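You operate a simulated robot arm through the tools that you are given. There is no shell and no other tool. Be economical: measure what you need, move in short steps, check, and stop when the job is done.

You run a simulated two-armed robot. Do the job below in one go: nothing can be reset, and whatever is moved stays where it is left.

## Task
Sift the tea from the feed box into the four crates.
Fine: switch on and start before the gate opens; shut the gate when the box is empty; then stop the sifter and switch it off.

Only the result counts: the job must be done as asked and must still hold three seconds after the hand-in. Knocking over, shifting, dropping, spilling or breaking anything else fails it.

## Robot
Two 7-joint arms with fingered hands on one trunk, on a base that drives. Base frame: it is fixed to the floor where the robot stands at the start and does not move with it; the origin is under the middle of the robot, x ahead of it, y to its left, z up. Lengths are in mm, angles in rad, forces in N, time in s.
The left shoulder is at the start at [70, 172, 1502], the right one opposite. With the tool pointing down near the work surface each hand reaches from about 100 to 640 mm from the robot's upright axis, wherever it stands, measured 20 degrees to its own side. Places, roughly: blue clamp [1300, 600, 1100]; green clamp [1400, 1000, 1100]; sifter isolator [1000, 0, 900]; small crate [1500, 1250, 500]; yellow clamp [1200, 300, 1100]. Payload 5 kg a hand.
The tool frame of a hand sits at the grasp point between the pads (the TCP): z along the fingers, y along the line on which they close. The tips reach 43 mm beyond it. The gripper opens to 144 mm. The gripper's body begins 50 mm behind the TCP. The gripper is a hand of 5 fingers: y runs from the thumb to the fingers, the wrist lies at [-21, -124, -221] in the tool frame, and closing takes about 1.5 s.
Orientation is told as [roll, pitch, yaw] about the base's x, y, z axes, in that order, counted from this pose: with the fingers straight down and the wrist toward the robot, the tool's x, y and z point along [0, 1, 0], [1, 0, 0] and [0, 0, -1] of the base frame.

## Interface
- The arms move only by the tool move_arm. It takes "left_commands", "right_commands" or both (then of equal length, played together; a hand with none holds still); each is a list that holds one entry, the list of rows, each a list of 7 numbers: the turn, a rotation vector about the base's x, y, z in rad, then the shift along the base's x, y, z in mm, then the gripper command, from -1 (fully open) to 1 (shut), values between in proportion. In form: [[[wx, wy, wz, tx, ty, tz, fingers], ...]]. A call has 1 to 8 rows; each row is the pose to reach, as a shift and turn from the pose commanded when the call began. Each row takes 0.2 s and may step no farther than 50 mm and 0.15 rad from the row before; otherwise, or with a gripper value out of range, the whole call is refused. Where a pose cannot be reached the arm comes as near as it can. A force on the tool above 90 N (or 10 N above the force at the start of the call, whichever is more), or a blocked arm, ends the call early, and 0.2 s more pass. Each finger travels about 45 mm/s and halts on what it meets, pressing with about 27 N; the grip force reading is that of the motor and also rises with nothing between the fingers. The clock runs only during rows and for 0.2 s after the last one: add rows that repeat a pose to give the fingers time. It gives the time, the measured TCP pose, the force on the tool (base axes), the opening and the grip force at its end, in the units of the frame above (readings bear some noise), with the torque about the TCP (base axes, N m) and any sound that the robot's microphone picked up.
- Cameras (640 x 400 px; columns grow to the right, rows downward): "scene" is now at [132.3, -13.3, 1726.8]; the picture's right is [-0.16, -0.99, 0.00], its down [-0.65, 0.10, -0.75] and it looks along [0.74, -0.12, -0.66] (base axes); focal length 262 px, centre (320, 200). "left" rides on the left gripper at [-86, -108, -168] in its tool frame; the picture's right is [-0.80, -0.28, 0.53], its down [0.54, -0.73, 0.42] and it looks along [0.27, 0.63, 0.73] (tool axes); focal length 275 px, centre (320, 200). "right" rides on the right gripper at [86, -108, -168] in its tool frame; the picture's right is [-0.80, 0.28, -0.53], its down [-0.54, -0.73, 0.42] and it looks along [-0.27, 0.63, 0.73] (tool axes); focal length 275 px, centre (320, 200). There is no depth. A picture from a camera that has moved, and an enlarged one, comes with that camera's place and axes in the base frame and with its lens.
- snapshot(camera): a new picture of that camera. The clock stands still meanwhile.
- raise_lower(by): slides the trunk up (or, below 0, down) by that many mm; the arms and the scene camera ride with it, the base frame stays. It gives what a move gives, with no picture.
- drive_base(legs): drives the robot by 1 to 6 legs, each [ahead, left, turn to the left] in mm, mm and rad, along the robot's own axes; the way and the turn of a leg run together, so that a leg with both is an arc; at most 1500 mm and 3.142 rad a leg. The arms and the cameras ride along, it lands a little off, and it stops where it bumps. It gives what a move gives.
- hand_shape(shape, hand): the hand has 5 fingers and takes this shape, open, in about a second: jaw (thumb against the fingers, like two jaws); tri (thumb and two fingers); tip (a fingertip pinch); poke (one finger out to press); point (the index stretched); flat (the hand flat); cup (the hand cupped); fist (a fist). The gripper value then closes the fingers along that shape, each until it touches; the sizes above hold for jaw. It gives what a move gives, with no picture.
- head_to(pan, tilt): turns the head with the scene camera to pan (to the left, within 1.501 rad either way) and tilt (down, from -0.506 to 1.204), counted from straight ahead of the robot. It gives what a move gives.
- zoom(camera, box): a new picture of the part [left, top, right, bottom] of that camera's present view, enlarged. The clock stands still meanwhile.
- job_done(): hands the job in; it is judged then, once.

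Work in short steps. Places have to be worked out from the pictures, the camera data and where the tool is seen: move nearer, look again, correct. Check each grasp and each placing, and mend what went wrong. You have 120 turns and 108 pictures in all, those below and enlarged ones among them. Open the grippers and draw the arms clear of the work before you hand the job in, unless the task says otherwise; then end with one line.

The tools are called by a JSON object that holds its "method" and its "body". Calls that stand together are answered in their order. move_arm: Moves the arms, as the interface text tells. Its arguments: {"type":"object","properties":{"left_commands":{"type":"array","items":{"type":"array","items":{"type":"array","items":{"type":"number"}}}},"right_commands":{"type":"array","items":{"type":"array","items":{"type":"array","items":{"type":"number"}}}}},"required":[]} The other tools are called the same way: raise_lower (by) slides the trunk up or down; hand_shape (shape, hand) gives the hand a shape; drive_base (legs) drives the base; head_to (pan, tilt) turns the head that bears the scene camera; snapshot (camera) takes a picture; zoom (camera, box) takes an enlarged picture of a part of a camera's view; job_done () hands the job in.

At the start:

```text
time: 0.0
left_position: [810.5, 185.2, 1390.7]
left_tcp_rot: [0.0, 0.001, 0.0]
left_wrist_force: [0.0, -0.6, -0.2]
left_ft_torque: [0.03, -0.03, 0.01]
left_width: 143.6
left_gripper_force: 0.1
left_shape: jaw
right_position: [587.0, -367.2, 1350.9]
right_tcp_rot: [0.0, -0.001, 0.0]
right_wrist_force: [0.1, -0.5, -0.2]
right_ft_torque: [0.01, -0.01, 0.01]
right_width: 143.7
right_gripper_force: 0.1
right_shape: jaw
trunk travel left (down, up): [-600.0, 340.0]
robot x, y, heading: [0.7, 1.4, 0.002]
head pan, tilt: [-0.161, 0.719]
```

scene: 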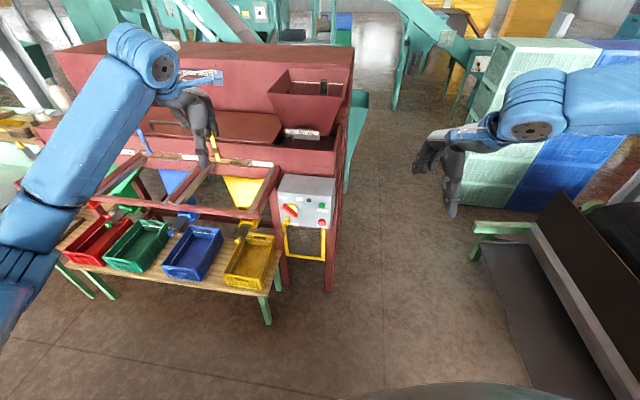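
right: 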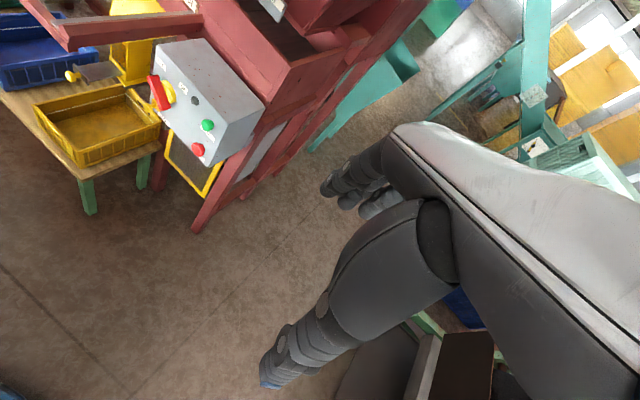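
left: 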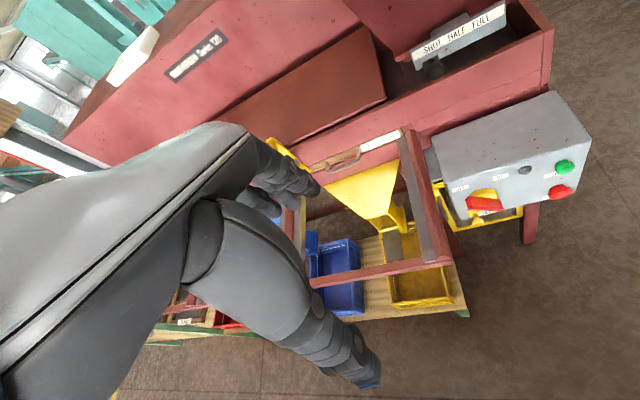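

The machine is ahead-left, with a control box (red isolator knob, green and red buttons), a gate labelled "SHUT HALF FULL", and four crates under chutes. I'll zoom in on the details first.

{"method": "zoom", "body": {"camera": "scene", "box": [220, 50, 380, 150]}}

{"method": "zoom", "body": {"camera": "scene", "box": [240, 160, 368, 240]}}

{"method": "zoom", "body": {"camera": "left", "box": [400, 0, 640, 150]}}

{"method": "zoom", "body": {"camera": "scene", "box": [20, 130, 300, 305]}}

{"method": "zoom", "body": {"camera": "left", "box": [420, 90, 620, 215]}}

```text
4.00 times, centred on (300, 100) of scene
camera zoom: at [132.3, -13.3, 1726.8], right [-0.16, -0.99, 0.0], down [-0.65, 0.1, -0.75], along [0.74, -0.12, -0.66], focal length 1049 px, centre (400, 600)
```

zoom: 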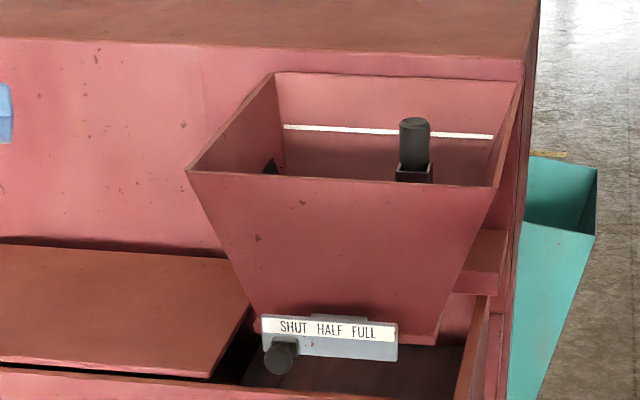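

```text
5.00 times, centred on (304, 200) of scene
camera zoom: at [132.3, -13.3, 1726.8], right [-0.16, -0.99, 0.0], down [-0.65, 0.1, -0.75], along [0.74, -0.12, -0.66], focal length 1311 px, centre (400, 200)
```

zoom: 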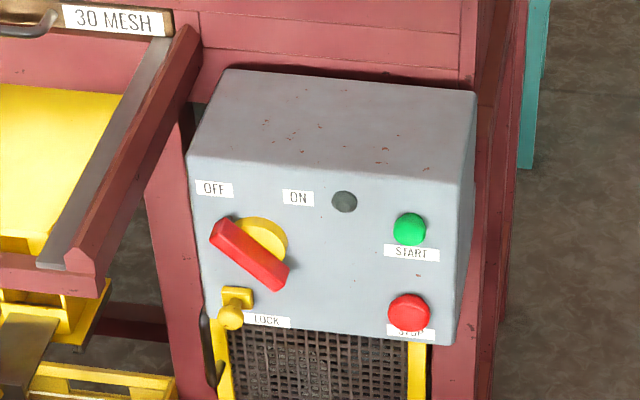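

```text
2.67 times, centred on (520, 75) of left
camera zoom: at [701.0, 99.9, 1558.5], right [-0.28, -0.8, -0.53], down [-0.73, 0.54, -0.42], along [0.63, 0.27, -0.73], focal length 734 px, centre (-213, 533)
```

zoom: 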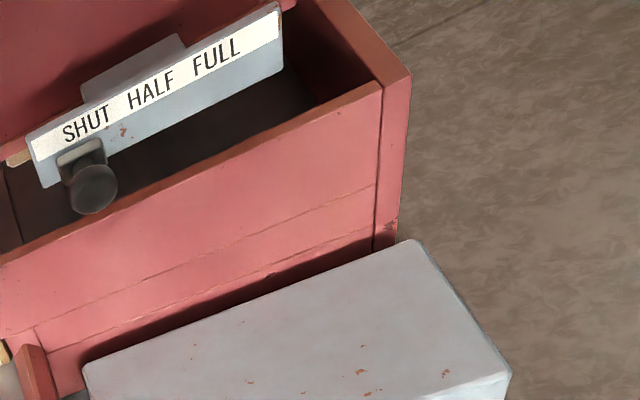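

```text
2.29 times, centred on (160, 218) of scene
camera zoom: at [132.3, -13.3, 1726.8], right [-0.16, -0.99, 0.0], down [-0.65, 0.1, -0.75], along [0.74, -0.12, -0.66], focal length 599 px, centre (686, 160)
```

zoom: 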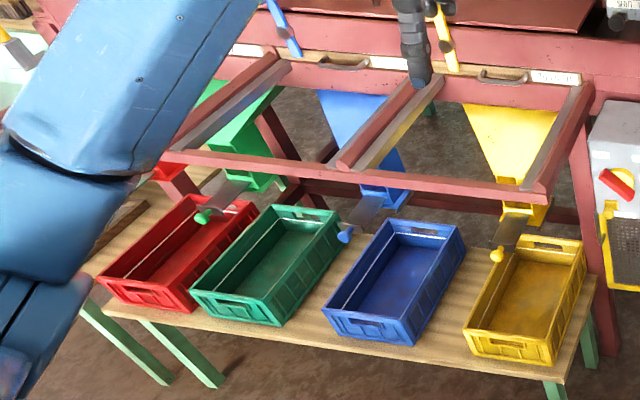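

```text
3.20 times, centred on (520, 152) of left
camera zoom: at [701.0, 99.9, 1558.5], right [-0.28, -0.8, -0.53], down [-0.73, 0.54, -0.42], along [0.63, 0.27, -0.73], focal length 881 px, centre (-320, 352)
```

zoom: 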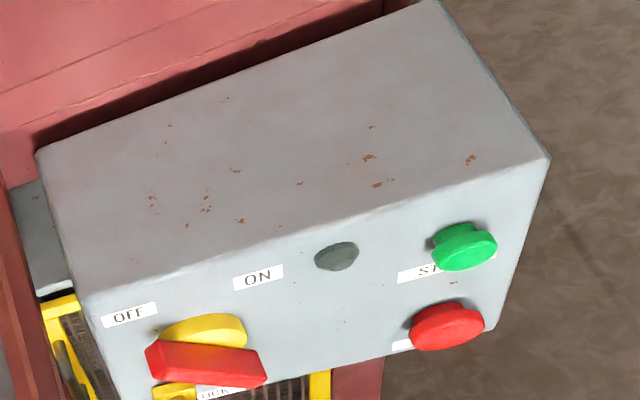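

The left arm blocks part of the view, so I draw it back toward the body, then look left.

{"method": "move_arm", "body": {"left_commands": [[[0, 0, 0, -45, 15, -10, -1], [0, 0, 0, -90, 30, -20, -1], [0, 0, 0, -135, 45, -35, -1], [0, 0, 0, -180, 60, -50, -1], [0, 0, 0, -225, 75, -65, -1], [0, 0, 0, -270, 90, -80, -1], [0, 0, 0, -315, 105, -95, -1], [0, 0, 0, -350, 120, -110, -1]]]}}

{"method": "head_to", "body": {"pan": 0.5, "tilt": 0.55}}

{"method": "snapshot", "body": {"camera": "scene"}}

```text
time: 1.8
left_position: [528.0, 324.1, 1286.0]
left_tcp_rot: [-0.002, 0.001, -0.002]
left_wrist_force: [-0.7, -0.4, -0.3]
left_ft_torque: [-0.02, 0.01, 0.0]
left_width: 144.0
left_gripper_force: 0.0
left_shape: jaw
left hand out of reach, approached as far as the arm can: row 7, 8
right_position: [586.5, -367.4, 1353.2]
right_tcp_rot: [-0.002, 0.001, 0.0]
right_wrist_force: [-0.3, 0.3, -0.6]
right_ft_torque: [0.02, 0.0, 0.0]
right_width: 143.6
right_gripper_force: 0.0
right_shape: jaw
trunk travel left (down, up): [-600.0, 340.0]
robot x, y, heading: [2.3, 1.7, 0.003]
head pan, tilt: [-0.161, 0.719]
```

```text
time: 2.8
left_position: [529.6, 323.6, 1285.5]
left_tcp_rot: [0.001, 0.004, 0.0]
left_wrist_force: [0.2, -0.7, -0.6]
left_ft_torque: [0.0, -0.02, 0.0]
left_width: 144.0
left_gripper_force: 0.1
left_shape: jaw
right_position: [587.7, -368.8, 1350.8]
right_tcp_rot: [0.0, 0.003, 0.0]
right_wrist_force: [-0.4, 0.9, 0.0]
right_ft_torque: [0.03, -0.01, 0.0]
right_width: 143.8
right_gripper_force: 0.0
right_shape: jaw
trunk travel left (down, up): [-600.0, 340.0]
robot x, y, heading: [1.1, -0.7, 0.001]
head pan, tilt: [0.499, 0.55]
```

```text
99 pictures are left
camera scene: at [128.4, 42.6, 1741.5], right [0.48, -0.88, 0.0], down [-0.46, -0.25, -0.85], along [0.75, 0.41, -0.52], focal length 262 px, centre (320, 200)
```

scene: 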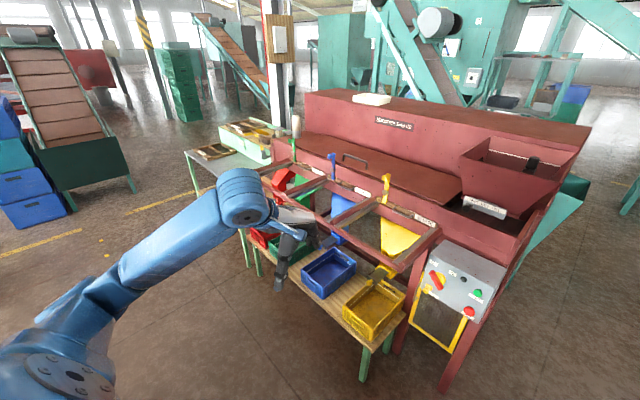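

{"method": "zoom", "body": {"camera": "scene", "box": [180, 110, 340, 210]}}

{"method": "zoom", "body": {"camera": "scene", "box": [290, 140, 450, 240]}}

{"method": "zoom", "body": {"camera": "scene", "box": [290, 80, 450, 180]}}

{"method": "zoom", "body": {"camera": "scene", "box": [390, 230, 518, 390]}}

```text
4.00 times, centred on (260, 160) of scene
camera zoom: at [128.4, 42.6, 1741.5], right [0.48, -0.88, 0.0], down [-0.46, -0.25, -0.85], along [0.75, 0.41, -0.52], focal length 1049 px, centre (560, 360)
```

zoom: 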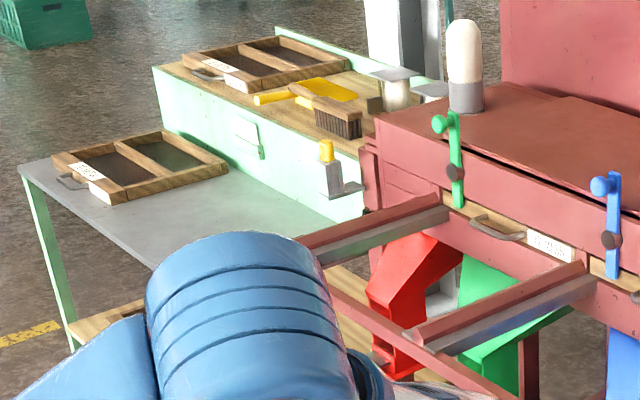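

```text
4.00 times, centred on (370, 190) of scene
camera zoom: at [128.4, 42.6, 1741.5], right [0.48, -0.88, 0.0], down [-0.46, -0.25, -0.85], along [0.75, 0.41, -0.52], focal length 1049 px, centre (120, 240)
```

zoom: 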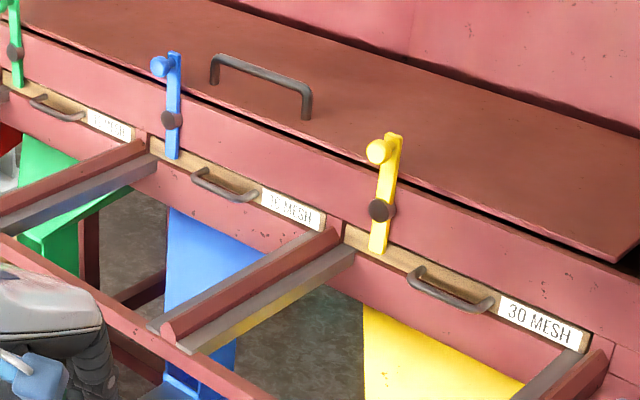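

```text
4.00 times, centred on (370, 130) of scene
camera zoom: at [128.4, 42.6, 1741.5], right [0.48, -0.88, 0.0], down [-0.46, -0.25, -0.85], along [0.75, 0.41, -0.52], focal length 1049 px, centre (120, 480)
```

zoom: 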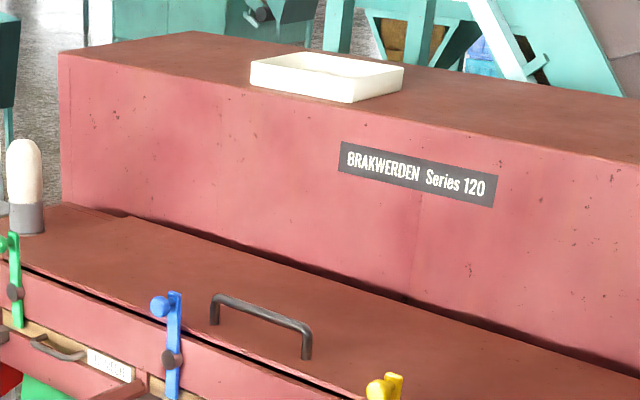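

```text
2.50 times, centred on (454, 310) of scene
camera zoom: at [128.4, 42.6, 1741.5], right [0.48, -0.88, 0.0], down [-0.46, -0.25, -0.85], along [0.75, 0.41, -0.52], focal length 656 px, centre (-15, -75)
```

zoom: 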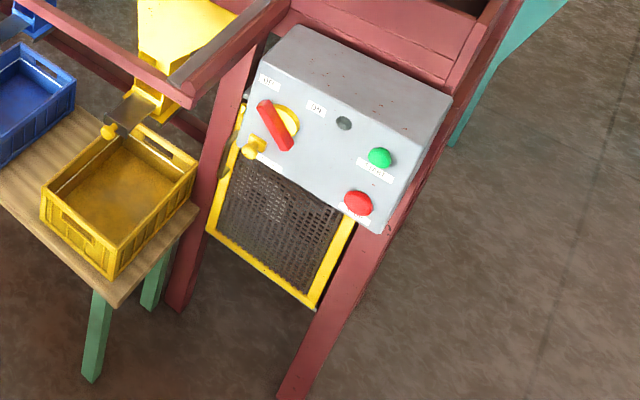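

Positions worked out: isolator ≈[966,-17,942], green ≈[934,-152,980], red ≈[931,-150,885], gate knob ≈[1110,-51,1207]; the machine front is yawed about -0.25 rad. Next I drive left to inspect clamps, screens, spouts and crates before running anything.

{"method": "drive_base", "body": {"legs": [[0, 900, 0], [150, 0, -0.25]]}}

{"method": "head_to", "body": {"pan": 0.0, "tilt": 0.6}}

{"method": "snapshot", "body": {"camera": "scene"}}

```text
time: 8.5
left_position: [734.1, 1063.0, 1285.9]
left_tcp_rot: [-0.002, 0.0, -0.236]
left_wrist_force: [-1.0, 0.0, 0.1]
left_ft_torque: [-0.04, -0.02, -0.02]
left_width: 144.1
left_gripper_force: 0.0
left_shape: jaw
right_position: [629.4, 376.8, 1353.0]
right_tcp_rot: [0.0, -0.001, -0.234]
right_wrist_force: [-0.6, 0.4, 0.1]
right_ft_torque: [-0.04, -0.02, 0.0]
right_width: 143.8
right_gripper_force: 0.1
right_shape: jaw
trunk travel left (down, up): [-600.0, 340.0]
robot x, y, heading: [148.7, 868.7, -0.236]
head pan, tilt: [0.499, 0.55]
```

```text
time: 9.4
left_position: [738.1, 1059.8, 1285.2]
left_tcp_rot: [0.0, 0.002, -0.235]
left_wrist_force: [0.0, -0.2, -0.5]
left_ft_torque: [0.01, 0.02, 0.02]
left_width: 143.9
left_gripper_force: 0.0
left_shape: jaw
right_position: [632.0, 373.3, 1351.8]
right_tcp_rot: [0.002, 0.0, -0.235]
right_wrist_force: [0.3, -0.1, 0.5]
right_ft_torque: [0.03, 0.01, 0.01]
right_width: 143.6
right_gripper_force: 0.1
right_shape: jaw
trunk travel left (down, up): [-600.0, 340.0]
robot x, y, heading: [149.4, 869.4, -0.234]
head pan, tilt: [0.0, 0.6]
```

```text
94 pictures are left
camera scene: at [281.5, 835.4, 1736.9], right [-0.23, -0.97, 0.0], down [-0.55, 0.13, -0.82], along [0.8, -0.19, -0.57], focal length 262 px, centre (320, 200)
```

scene: 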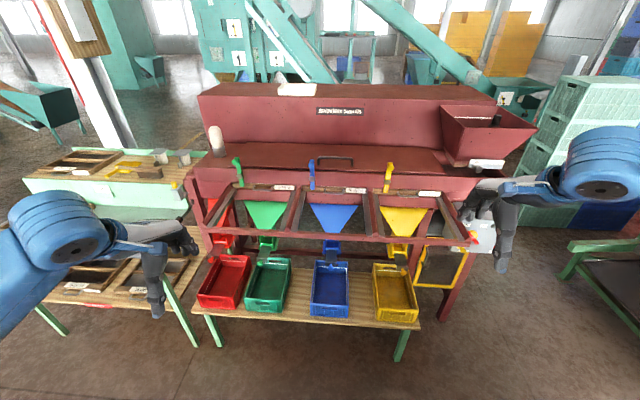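

A good square view. I zoom on the clamps/screens, the spouts/crates, and the left bench.

{"method": "zoom", "body": {"camera": "scene", "box": [185, 145, 345, 245]}}

{"method": "zoom", "body": {"camera": "scene", "box": [300, 145, 460, 245]}}

{"method": "zoom", "body": {"camera": "scene", "box": [185, 225, 345, 325]}}

{"method": "zoom", "body": {"camera": "scene", "box": [300, 225, 460, 325]}}

{"method": "zoom", "body": {"camera": "scene", "box": [20, 130, 228, 260]}}

{"method": "zoom", "body": {"camera": "scene", "box": [400, 95, 560, 195]}}

```text
4.00 times, centred on (265, 195) of scene
camera zoom: at [281.5, 835.4, 1736.9], right [-0.23, -0.97, 0.0], down [-0.55, 0.13, -0.82], along [0.8, -0.19, -0.57], focal length 1049 px, centre (540, 220)
```

zoom: 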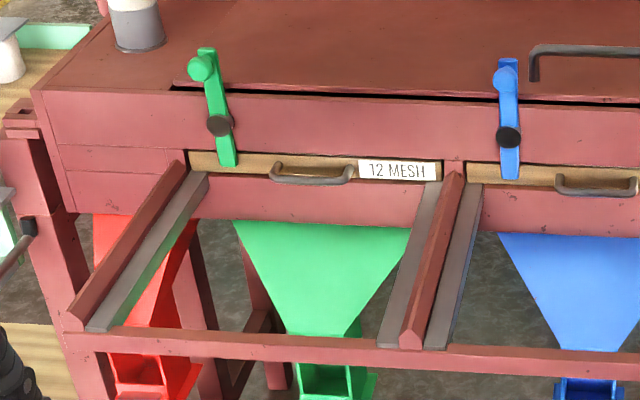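

```text
4.00 times, centred on (380, 195) of scene
camera zoom: at [281.5, 835.4, 1736.9], right [-0.23, -0.97, 0.0], down [-0.55, 0.13, -0.82], along [0.8, -0.19, -0.57], focal length 1049 px, centre (80, 220)
```

zoom: 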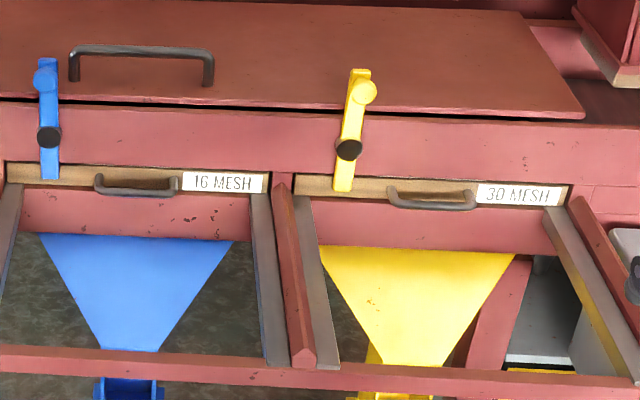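

```text
4.00 times, centred on (265, 275) of scene
camera zoom: at [281.5, 835.4, 1736.9], right [-0.23, -0.97, 0.0], down [-0.55, 0.13, -0.82], along [0.8, -0.19, -0.57], focal length 1049 px, centre (540, -100)
```

zoom: 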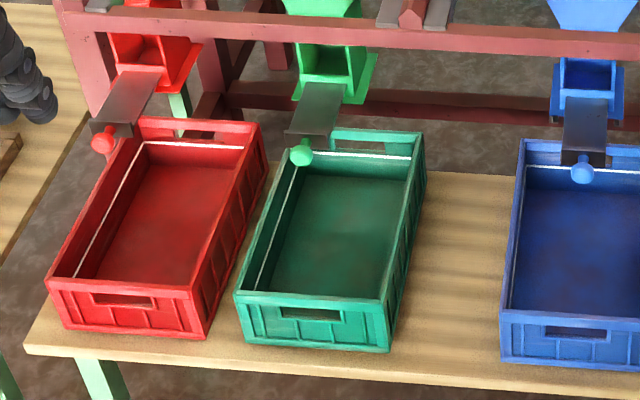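

```text
4.00 times, centred on (380, 275) of scene
camera zoom: at [281.5, 835.4, 1736.9], right [-0.23, -0.97, 0.0], down [-0.55, 0.13, -0.82], along [0.8, -0.19, -0.57], focal length 1049 px, centre (80, -100)
```

zoom: 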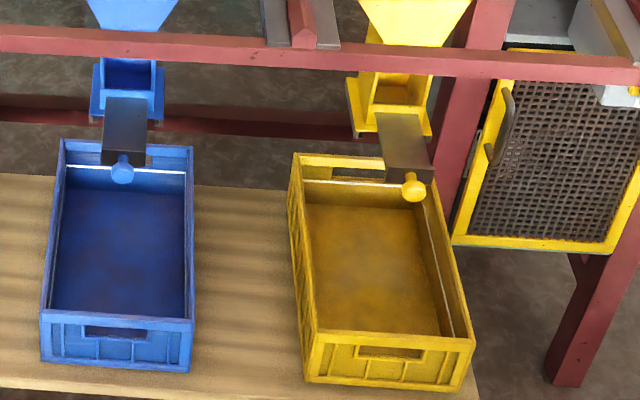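

```text
3.08 times, centred on (124, 195) of scene
camera zoom: at [281.5, 835.4, 1736.9], right [-0.23, -0.97, 0.0], down [-0.55, 0.13, -0.82], along [0.8, -0.19, -0.57], focal length 807 px, centre (923, 215)
```

zoom: 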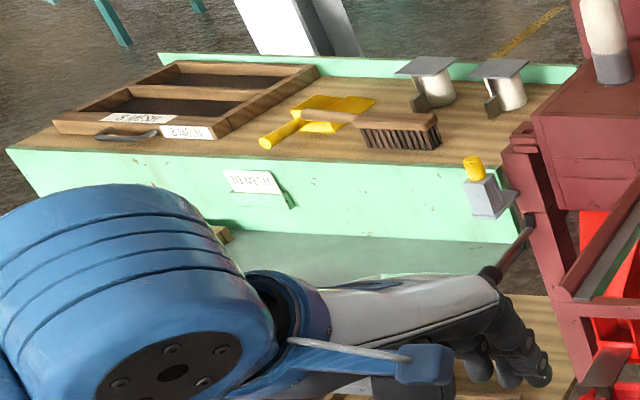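

```text
4.00 times, centred on (480, 145) of scene
camera zoom: at [281.5, 835.4, 1736.9], right [-0.23, -0.97, 0.0], down [-0.55, 0.13, -0.82], along [0.8, -0.19, -0.57], focal length 1049 px, centre (-320, 420)
```

zoom: 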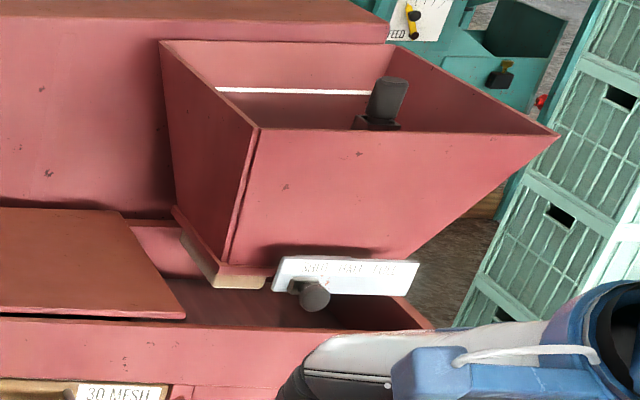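

Screens 30/16/12 MESH are in order, clamps hold the frames, all spout slides look pulled out and each crate stands under its spout. I drive to the control panel, stopping short, and look closely at lock, guard and gate.

{"method": "drive_base", "body": {"legs": [[0, -734, 0], [155, 0, 0]]}}

{"method": "head_to", "body": {"pan": 0.0, "tilt": 0.7}}

{"method": "snapshot", "body": {"camera": "scene"}}

{"method": "snapshot", "body": {"camera": "left"}}

```text
time: 14.4
left_position: [718.9, 328.4, 1286.6]
left_tcp_rot: [0.0, 0.0, -0.215]
left_wrist_force: [0.4, 0.2, 0.0]
left_ft_torque: [0.02, -0.06, 0.01]
left_width: 144.1
left_gripper_force: 0.1
left_shape: jaw
right_position: [628.0, -359.5, 1352.5]
right_tcp_rot: [0.001, -0.001, -0.212]
right_wrist_force: [-0.6, -0.1, 0.2]
right_ft_torque: [-0.03, -0.07, 0.0]
right_width: 143.9
right_gripper_force: 0.0
right_shape: jaw
trunk travel left (down, up): [-600.0, 340.0]
robot x, y, heading: [131.8, 123.9, -0.216]
head pan, tilt: [0.0, 0.6]
```

```text
time: 15.1
left_position: [720.1, 329.1, 1286.2]
left_tcp_rot: [0.001, 0.001, -0.213]
left_wrist_force: [0.0, 0.2, -0.6]
left_ft_torque: [-0.03, -0.03, -0.01]
left_width: 144.0
left_gripper_force: 0.1
left_shape: jaw
right_position: [629.7, -359.5, 1352.4]
right_tcp_rot: [0.001, 0.001, -0.212]
right_wrist_force: [-0.6, -0.4, 0.0]
right_ft_torque: [0.02, 0.03, 0.02]
right_width: 143.5
right_gripper_force: 0.1
right_shape: jaw
trunk travel left (down, up): [-600.0, 340.0]
robot x, y, heading: [134.3, 123.6, -0.212]
head pan, tilt: [0.0, 0.7]
```

```text
87 pictures are left
camera scene: at [265.1, 95.7, 1728.6], right [-0.21, -0.98, 0.0], down [-0.63, 0.14, -0.77], along [0.75, -0.16, -0.64], focal length 262 px, centre (320, 200)
```

scene: 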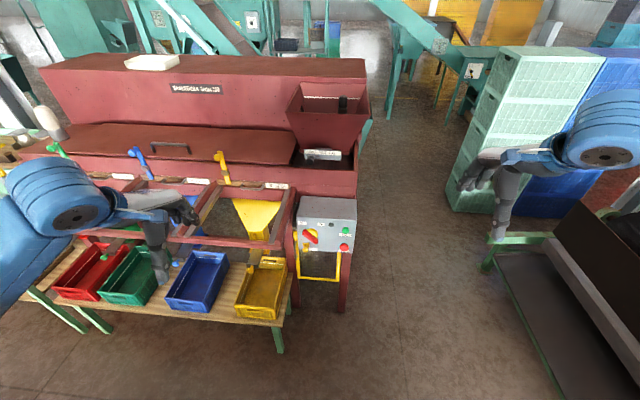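

```text
86 pictures are left
camera left: at [595.1, 267.7, 1453.4], right [-0.45, -0.72, -0.53], down [-0.59, 0.68, -0.42], along [0.67, 0.13, -0.73], focal length 275 px, centre (320, 200)
```

left: 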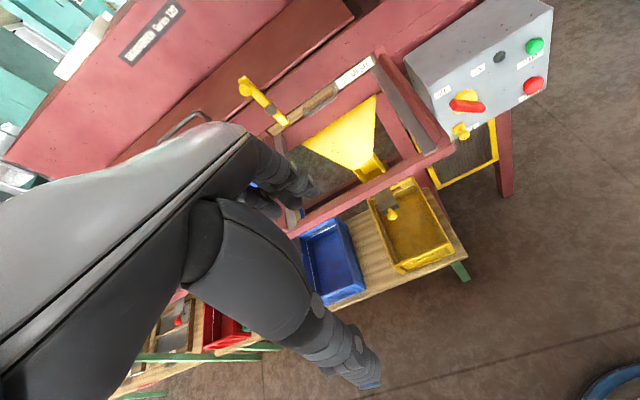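

{"method": "zoom", "body": {"camera": "scene", "box": [285, 185, 365, 235]}}

{"method": "zoom", "body": {"camera": "scene", "box": [275, 230, 371, 310]}}

{"method": "zoom", "body": {"camera": "scene", "box": [280, 70, 376, 190]}}

{"method": "zoom", "body": {"camera": "left", "box": [400, 20, 560, 120]}}

{"method": "zoom", "body": {"camera": "left", "box": [400, 100, 528, 200]}}

```text
8.00 times, centred on (325, 210) of scene
camera zoom: at [265.1, 95.7, 1728.6], right [-0.21, -0.98, 0.0], down [-0.63, 0.14, -0.77], along [0.75, -0.16, -0.64], focal length 2098 px, centre (280, 120)
```

zoom: 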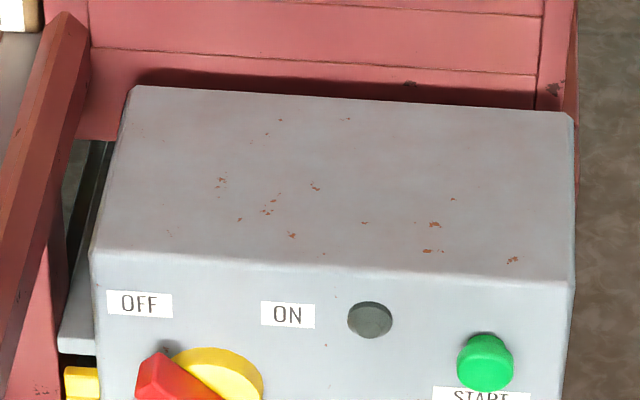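

```text
5.00 times, centred on (323, 270) of scene
camera zoom: at [265.1, 95.7, 1728.6], right [-0.21, -0.98, 0.0], down [-0.63, 0.14, -0.77], along [0.75, -0.16, -0.64], focal length 1311 px, centre (305, -150)
```

zoom: 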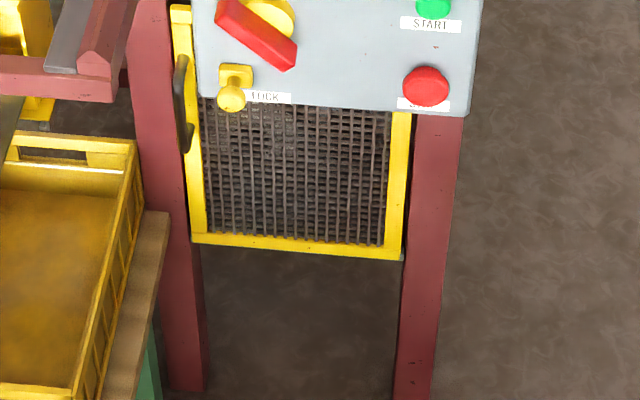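

```text
3.33 times, centred on (328, 130) of scene
camera zoom: at [265.1, 95.7, 1728.6], right [-0.21, -0.98, 0.0], down [-0.63, 0.14, -0.77], along [0.75, -0.16, -0.64], focal length 874 px, centre (293, 433)
```

zoom: 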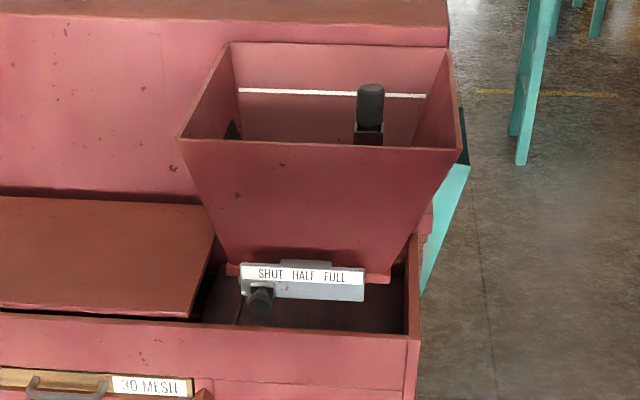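

```text
4.00 times, centred on (480, 70) of left
camera zoom: at [595.1, 267.7, 1453.4], right [-0.45, -0.72, -0.53], down [-0.59, 0.68, -0.42], along [0.67, 0.13, -0.73], focal length 1101 px, centre (-320, 720)
```

zoom: 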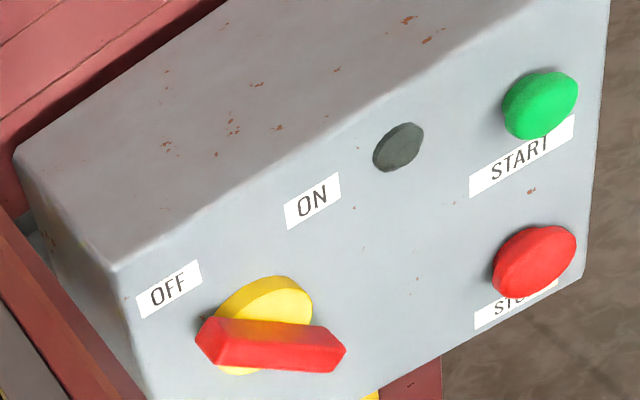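

```text
4.00 times, centred on (464, 150) of left
camera zoom: at [595.1, 267.7, 1453.4], right [-0.45, -0.72, -0.53], down [-0.59, 0.68, -0.42], along [0.67, 0.13, -0.73], focal length 1101 px, centre (-256, 400)
```

zoom: 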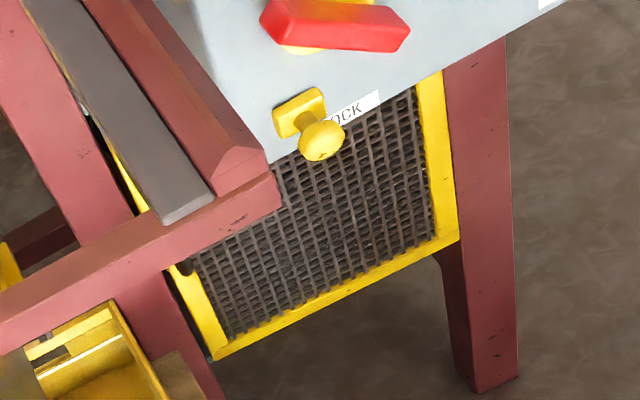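

Features refined: isolator handle [955,-11,957], START [921,-144,997], STOP [922,-145,898], lock knob [955,12,884], gate knob [1110,-48,1209]. I drive in so the right arm can reach them all, and shape the right hand to poke.

{"method": "drive_base", "body": {"legs": [[138, 156, -0.048]]}}

{"method": "hand_shape", "body": {"hand": "right", "shape": "poke"}}

{"method": "move_arm", "body": {"right_commands": [[[0, -0.145, 0, -10, 0, -10, -1], [0, -0.29, 0, -20, 0, -20, -1], [0, -0.435, 0, -30, 0, -30, -1], [0, -0.58, 0, -40, 0, -40, -1], [0, -0.725, 0, -40, 0, -50, -1], [0, -0.87, 0, -40, 0, -60, -1], [0, -1.015, 0, -40, 0, -70, -1], [0, -1.16, 0, -40, 0, -80, -1]]]}}

{"method": "snapshot", "body": {"camera": "scene"}}

{"method": "snapshot", "body": {"camera": "right"}}

```text
time: 16.7
left_position: [897.3, 413.2, 1287.5]
left_tcp_rot: [0.001, 0.0, -0.265]
left_wrist_force: [-0.4, -0.6, -0.5]
left_ft_torque: [0.04, -0.1, 0.0]
left_width: 143.9
left_gripper_force: 0.1
left_shape: jaw
right_position: [772.4, -269.0, 1352.0]
right_tcp_rot: [0.001, -0.002, -0.263]
right_wrist_force: [-0.2, -0.8, 0.4]
right_ft_torque: [0.05, -0.1, 0.02]
right_width: 143.6
right_gripper_force: 0.1
right_shape: jaw
trunk travel left (down, up): [-600.0, 340.0]
robot x, y, heading: [305.5, 239.3, -0.269]
head pan, tilt: [0.0, 0.7]
```

```text
time: 17.6
left_position: [900.7, 415.9, 1285.0]
left_tcp_rot: [-0.001, 0.004, -0.263]
left_wrist_force: [0.7, -0.1, 0.1]
left_ft_torque: [-0.02, 0.01, 0.02]
left_width: 143.7
left_gripper_force: 0.0
left_shape: jaw
right_position: [777.0, -265.1, 1351.8]
right_tcp_rot: [0.0, 0.001, -0.263]
right_wrist_force: [0.4, -0.1, 0.0]
right_ft_torque: [-0.01, 0.03, -0.01]
right_width: 0.0
right_gripper_force: 0.1
right_shape: poke
trunk travel left (down, up): [-600.0, 340.0]
robot x, y, heading: [304.3, 241.6, -0.26]
head pan, tilt: [0.0, 0.7]
```

```text
time: 19.4
left_position: [901.3, 412.2, 1285.2]
left_tcp_rot: [0.003, 0.004, -0.266]
left_wrist_force: [0.7, -0.5, 0.8]
left_ft_torque: [0.09, 0.0, -0.02]
left_width: 144.0
left_gripper_force: 0.0
left_shape: jaw
right_position: [736.4, -270.9, 1271.0]
right_tcp_rot: [0.542, -1.088, -0.598]
right_wrist_force: [-0.5, -0.7, 0.8]
right_ft_torque: [-0.02, -0.01, 0.06]
right_width: 0.0
right_gripper_force: 0.1
right_shape: poke
right hand out of reach, approached as far as the arm can: row 3, 4, 5, 6
trunk travel left (down, up): [-600.0, 340.0]
robot x, y, heading: [306.8, 241.2, -0.26]
head pan, tilt: [0.0, 0.7]
```

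```text
80 pictures are left
camera scene: at [434.5, 202.4, 1728.5], right [-0.26, -0.97, 0.0], down [-0.62, 0.17, -0.76], along [0.74, -0.2, -0.64], focal length 262 px, centre (320, 200)
```

scene: 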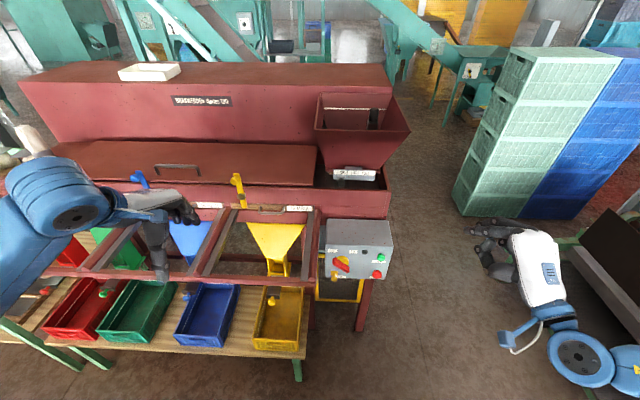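

```text
79 pictures are left
camera right: at [549.0, -160.1, 1262.2], right [-0.46, -0.84, 0.27], down [0.05, -0.33, -0.94], along [0.88, -0.42, 0.2], focal length 275 px, centre (320, 200)
```

right: 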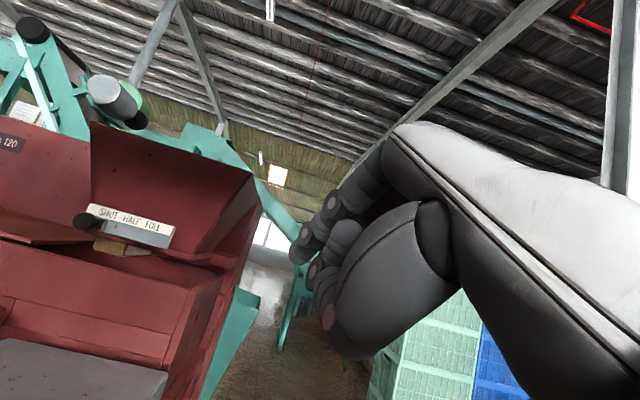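

The pitch was about the base y, so the hand rolled slightly; I look at which finger is out before correcting.

{"method": "zoom", "body": {"camera": "scene", "box": [450, 200, 578, 280]}}

{"method": "zoom", "body": {"camera": "right", "box": [260, 120, 480, 370]}}

```text
5.00 times, centred on (514, 240) of scene
camera zoom: at [434.5, 202.4, 1728.5], right [-0.26, -0.97, 0.0], down [-0.62, 0.17, -0.76], along [0.74, -0.2, -0.64], focal length 1311 px, centre (-650, 0)
```

zoom: 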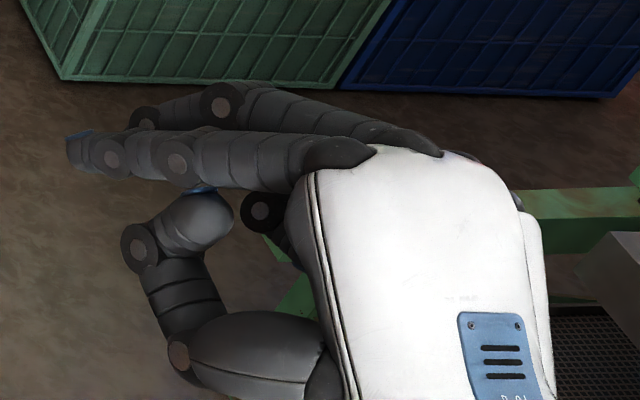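

```text
1.60 times, centred on (370, 245) of right
camera zoom: at [549.0, -160.1, 1262.2], right [-0.46, -0.84, 0.27], down [0.05, -0.33, -0.94], along [0.88, -0.42, 0.2], focal length 440 px, centre (240, 128)
```

zoom: 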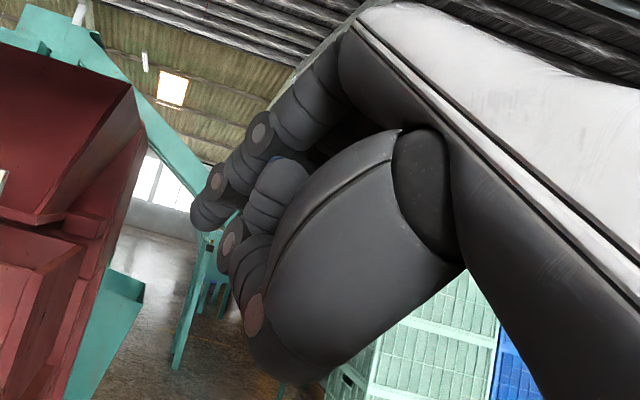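

The index finger extends ~60 mm past the TCP along tool z. I square the right hand to the panel (tool z along the face normal) and lift the left hand, before lowering the trunk 250 mm.

{"method": "move_arm", "body": {"right_commands": [[[-0.093, -0.068, -0.061, 0, 0, 0, -1], [-0.186, -0.136, -0.122, 0, 0, 0, -1], [-0.279, -0.204, -0.183, 0, 0, 0, -1], [-0.279, -0.204, -0.183, 0, 0, 0, -1]]], "left_commands": [[[0, 0, 0, 0, 0, 48, -1], [0, 0, 0, 0, 0, 96, -1], [0, 0, 0, 0, 0, 144, -1], [0, 0, 0, 0, 0, 190, -1]]]}}

{"method": "raise_lower", "body": {"by": -250}}

```text
time: 20.4
left_position: [900.4, 416.1, 1477.9]
left_tcp_rot: [0.0, 0.004, -0.263]
left_wrist_force: [0.9, 0.0, -0.3]
left_ft_torque: [0.01, -0.01, -0.02]
left_width: 144.1
left_gripper_force: 0.0
left_shape: jaw
right_position: [735.6, -266.0, 1272.3]
right_tcp_rot: [0.011, -1.398, -0.272]
right_wrist_force: [-0.1, 0.1, -0.3]
right_ft_torque: [-0.01, -0.02, -0.02]
right_width: 0.0
right_gripper_force: 0.1
right_shape: poke
trunk travel left (down, up): [-600.0, 340.0]
robot x, y, heading: [299.6, 242.8, -0.257]
head pan, tilt: [0.0, 0.7]
```

```text
time: 23.0
left_position: [900.5, 416.3, 1227.2]
left_tcp_rot: [-0.001, 0.002, -0.266]
left_wrist_force: [0.6, 0.2, -1.0]
left_ft_torque: [0.02, -0.02, -0.02]
left_width: 144.1
left_gripper_force: 0.0
left_shape: jaw
right_position: [735.2, -265.8, 1021.6]
right_tcp_rot: [0.011, -1.4, -0.273]
right_wrist_force: [0.4, -0.1, -0.3]
right_ft_torque: [0.02, 0.01, 0.03]
right_width: 0.0
right_gripper_force: 0.1
right_shape: poke
trunk travel left (down, up): [-350.0, 590.0]
robot x, y, heading: [304.4, 240.2, -0.261]
head pan, tilt: [0.0, 0.7]
```

The orientation is right. Now I slide the right hand sideways at a safe distance to the isolator's left side.

{"method": "move_arm", "body": {"right_commands": [[[0, 0, 0, 11, 43, -9, -1], [0, 0, 0, 22, 85, -18, -1], [0, 0, 0, 33, 128, -27, -1], [0, 0, 0, 44, 170, -36, -1], [0, 0, 0, 55, 213, -45, -1], [0, 0, 0, 66, 256, -54, -1], [0, 0, 0, 77, 298, -63, -1], [0, 0, 0, 89, 341, -72, -1]]]}}

{"method": "snapshot", "body": {"camera": "scene"}}

{"method": "snapshot", "body": {"camera": "right"}}

```text
time: 24.8
left_position: [901.5, 417.6, 1227.5]
left_tcp_rot: [-0.001, 0.003, -0.264]
left_wrist_force: [0.1, 1.8, -0.2]
left_ft_torque: [-0.03, 0.03, 0.01]
left_width: 143.8
left_gripper_force: 0.0
left_shape: jaw
right_position: [825.0, 76.1, 952.8]
right_tcp_rot: [-0.002, -1.401, -0.262]
right_wrist_force: [1.0, 0.1, -0.2]
right_ft_torque: [0.04, 0.01, -0.05]
right_width: 0.2
right_gripper_force: 0.1
right_shape: poke
trunk travel left (down, up): [-350.0, 590.0]
robot x, y, heading: [303.8, 238.4, -0.266]
head pan, tilt: [0.0, 0.7]
```

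```text
76 pictures are left
camera scene: at [435.1, 207.7, 1478.5], right [-0.26, -0.97, 0.0], down [-0.62, 0.17, -0.76], along [0.74, -0.2, -0.64], focal length 262 px, centre (320, 200)
```

scene: 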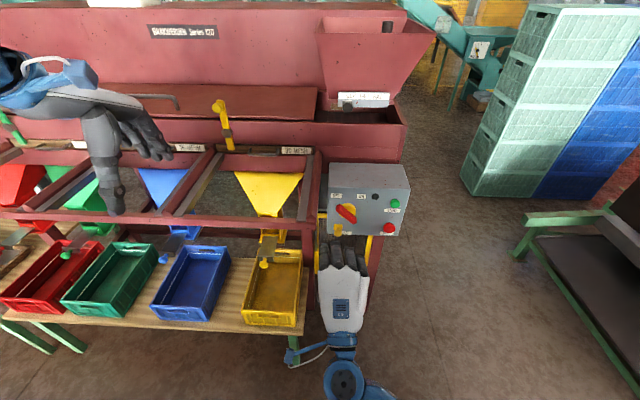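

```text
75 pictures are left
camera right: at [669.5, 205.7, 874.6], right [-0.67, -0.65, 0.37], down [0.14, -0.6, -0.79], along [0.73, -0.47, 0.49], focal length 275 px, centre (320, 200)
```

right: 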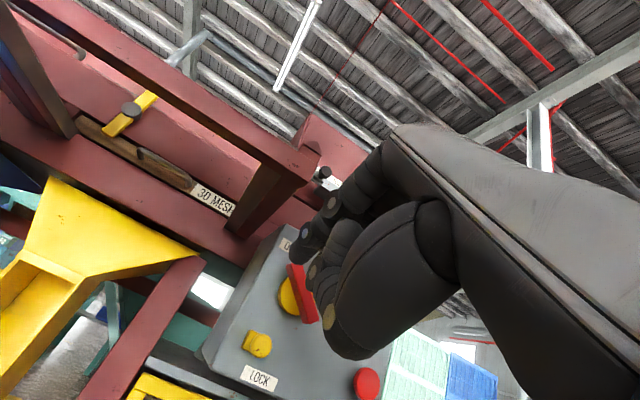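

{"method": "zoom", "body": {"camera": "scene", "box": [300, 180, 428, 280]}}

{"method": "zoom", "body": {"camera": "right", "box": [200, 160, 360, 400]}}

```text
4.00 times, centred on (364, 230) of scene
camera zoom: at [435.1, 207.7, 1478.5], right [-0.26, -0.97, 0.0], down [-0.62, 0.17, -0.76], along [0.74, -0.2, -0.64], focal length 1049 px, centre (144, 80)
```

zoom: 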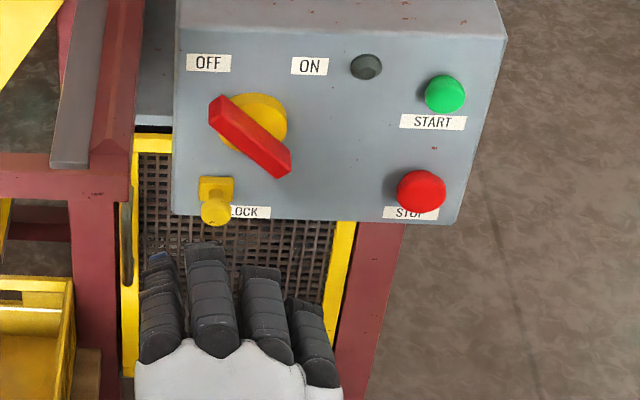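

```text
1.67 times, centred on (280, 280) of right
camera zoom: at [669.5, 205.7, 874.6], right [-0.67, -0.65, 0.37], down [0.14, -0.6, -0.79], along [0.73, -0.47, 0.49], focal length 459 px, centre (387, 67)
```

zoom: 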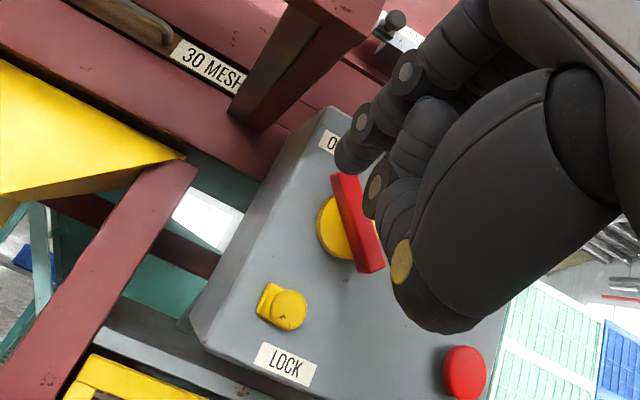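

All fingers still look partly out; closing the gripper may curl the others around the poking index. I try it here in free air.

{"method": "move_arm", "body": {"right_commands": [[[0, 0, 0, 0, 0, 0, 1], [0, 0, 0, 0, 0, 0, 1], [0, 0, 0, 0, 0, 0, 1], [0, 0, 0, 0, 0, 0, 1], [0, 0, 0, 0, 0, 0, 1], [0, 0, 0, 0, 0, 0, 1], [0, 0, 0, 0, 0, 0, 1]]]}}

{"method": "zoom", "body": {"camera": "scene", "box": [300, 180, 428, 280]}}

{"method": "zoom", "body": {"camera": "right", "box": [200, 160, 360, 400]}}

```text
time: 26.4
left_position: [900.2, 416.5, 1227.6]
left_tcp_rot: [0.0, 0.001, -0.265]
left_wrist_force: [0.3, 0.0, 0.5]
left_ft_torque: [0.01, 0.0, 0.01]
left_width: 143.9
left_gripper_force: 0.0
left_shape: jaw
right_position: [824.6, 74.7, 952.4]
right_tcp_rot: [0.01, -1.399, -0.273]
right_wrist_force: [-0.3, 0.3, -0.2]
right_ft_torque: [-0.03, -0.02, -0.01]
right_width: 0.0
right_gripper_force: 0.0
right_shape: poke
trunk travel left (down, up): [-350.0, 590.0]
robot x, y, heading: [304.8, 241.1, -0.264]
head pan, tilt: [0.0, 0.7]
```

```text
4.00 times, centred on (364, 230) of scene
camera zoom: at [434.3, 206.0, 1478.4], right [-0.26, -0.97, 0.0], down [-0.62, 0.17, -0.76], along [0.74, -0.2, -0.64], focal length 1049 px, centre (144, 80)
```

zoom: 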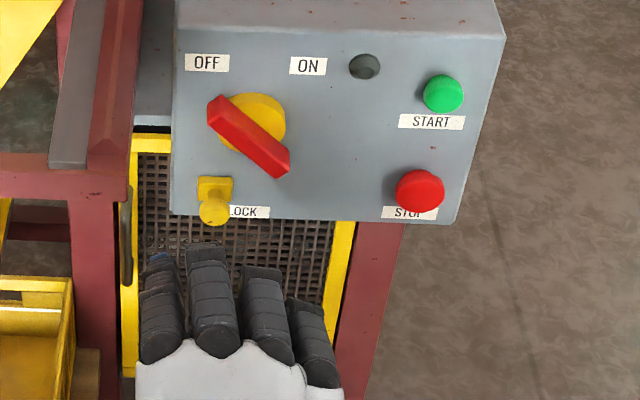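

```text
1.67 times, centred on (280, 280) of right
camera zoom: at [668.8, 204.5, 874.7], right [-0.67, -0.65, 0.37], down [0.14, -0.6, -0.79], along [0.73, -0.47, 0.49], focal length 459 px, centre (387, 67)
```

zoom: 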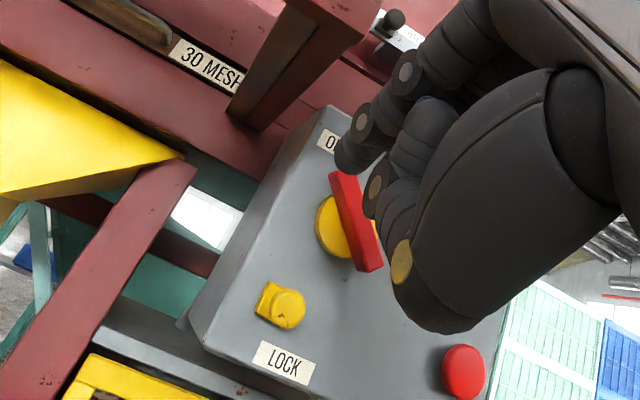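

Closing changes nothing. I compare with the "point" shape, which may stretch the index farther past the knuckles.

{"method": "hand_shape", "body": {"hand": "right", "shape": "point"}}

{"method": "zoom", "body": {"camera": "scene", "box": [300, 180, 428, 280]}}

{"method": "zoom", "body": {"camera": "right", "box": [200, 160, 360, 400]}}

```text
time: 27.3
left_position: [899.8, 415.5, 1226.3]
left_tcp_rot: [0.0, 0.002, -0.265]
left_wrist_force: [0.6, -0.1, 0.7]
left_ft_torque: [0.05, -0.01, 0.03]
left_width: 143.9
left_gripper_force: 0.0
left_shape: jaw
right_position: [824.0, 75.7, 952.5]
right_tcp_rot: [0.01, -1.4, -0.27]
right_wrist_force: [0.0, -0.7, 0.3]
right_ft_torque: [0.01, 0.01, -0.01]
right_width: 0.0
right_gripper_force: 0.0
right_shape: point
trunk travel left (down, up): [-350.0, 590.0]
robot x, y, heading: [304.2, 241.9, -0.264]
head pan, tilt: [0.0, 0.7]
```

```text
4.00 times, centred on (364, 230) of scene
camera zoom: at [434.4, 206.0, 1478.4], right [-0.26, -0.97, 0.0], down [-0.62, 0.17, -0.76], along [0.74, -0.2, -0.64], focal length 1049 px, centre (144, 80)
```

zoom: 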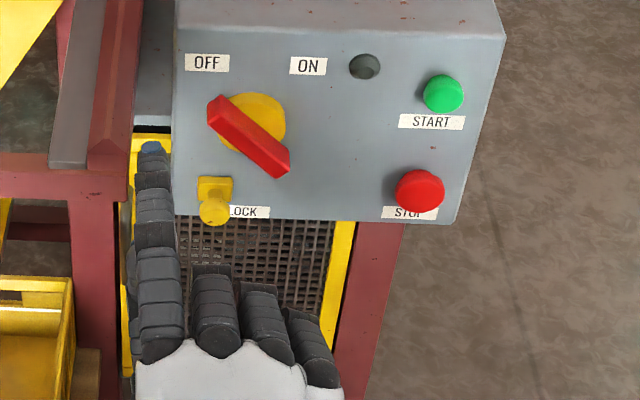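

```text
1.67 times, centred on (280, 280) of right
camera zoom: at [668.8, 204.5, 874.7], right [-0.67, -0.65, 0.37], down [0.14, -0.6, -0.79], along [0.73, -0.47, 0.49], focal length 459 px, centre (387, 67)
```

zoom: 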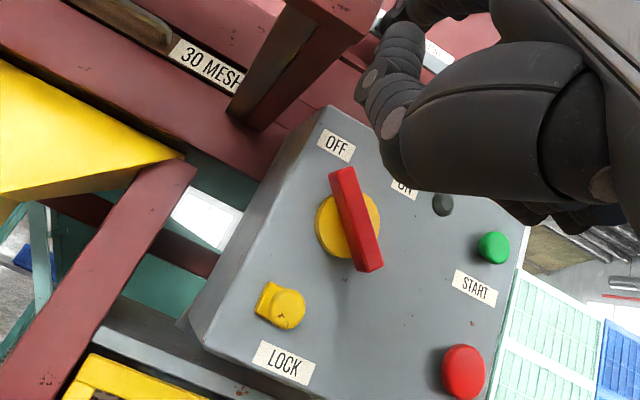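

"Point" is far better: a long straight index. I locate its tip from the right camera.

{"method": "zoom", "body": {"camera": "right", "box": [260, 80, 420, 200]}}

```text
3.33 times, centred on (340, 140) of right
camera zoom: at [668.8, 204.5, 874.7], right [-0.67, -0.65, 0.37], down [0.14, -0.6, -0.79], along [0.73, -0.47, 0.49], focal length 918 px, centre (253, 400)
```

zoom: 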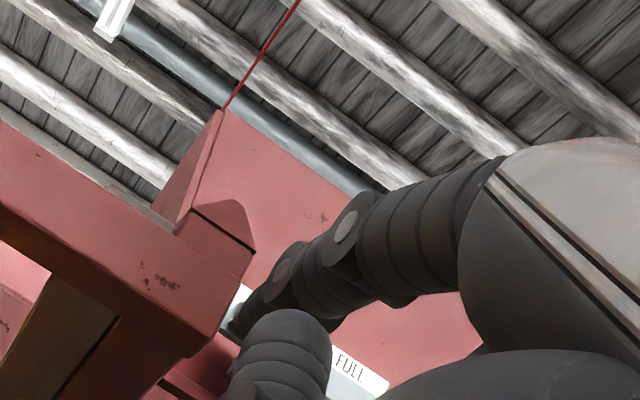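

Tip is about 56 mm forward, 21 left, 84 up from the TCP. I tilt the hand down 0.2 rad for thumb clearance and bring the tip to the left of the handle, still 40 mm off its front.

{"method": "move_arm", "body": {"right_commands": [[[0.025, 0.096, 0, 15, -15, -35, 1], [0.051, 0.193, 0, 31, -30, -75, 1], [0.051, 0.193, 0, 31, -30, -75, 1]]]}}

{"method": "zoom", "body": {"camera": "scene", "box": [300, 180, 428, 280]}}

{"method": "snapshot", "body": {"camera": "right"}}

```text
time: 28.1
left_position: [899.8, 416.7, 1227.4]
left_tcp_rot: [0.0, 0.001, -0.266]
left_wrist_force: [0.0, -0.6, -1.2]
left_ft_torque: [-0.02, 0.02, 0.04]
left_width: 144.0
left_gripper_force: 0.1
left_shape: jaw
right_position: [853.6, 43.9, 877.2]
right_tcp_rot: [0.004, -1.199, -0.265]
right_wrist_force: [0.0, -0.3, -0.9]
right_ft_torque: [0.05, -0.03, -0.03]
right_width: 0.0
right_gripper_force: 0.0
right_shape: point
trunk travel left (down, up): [-350.0, 590.0]
robot x, y, heading: [304.1, 243.2, -0.27]
head pan, tilt: [0.0, 0.7]
```

```text
4.00 times, centred on (364, 230) of scene
camera zoom: at [434.1, 206.2, 1478.5], right [-0.26, -0.97, 0.0], down [-0.62, 0.17, -0.76], along [0.74, -0.2, -0.64], focal length 1049 px, centre (144, 80)
```

zoom: 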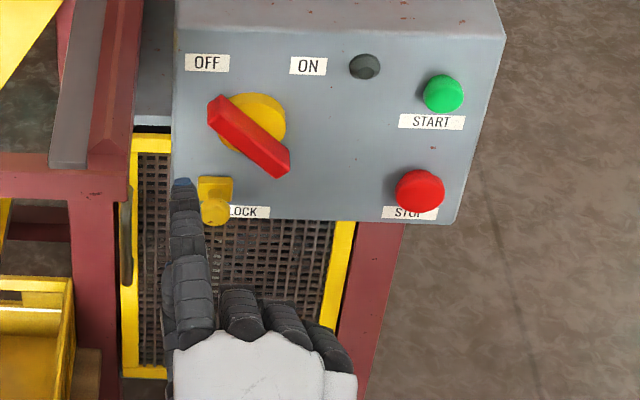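

```text
66 pictures are left
camera right: at [687.7, 176.5, 838.0], right [-0.59, -0.67, 0.46], down [-0.01, -0.56, -0.83], along [0.81, -0.49, 0.32], focal length 275 px, centre (320, 200)
```

right: 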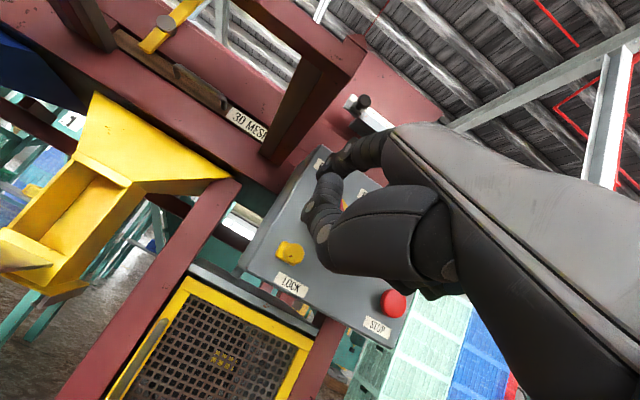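

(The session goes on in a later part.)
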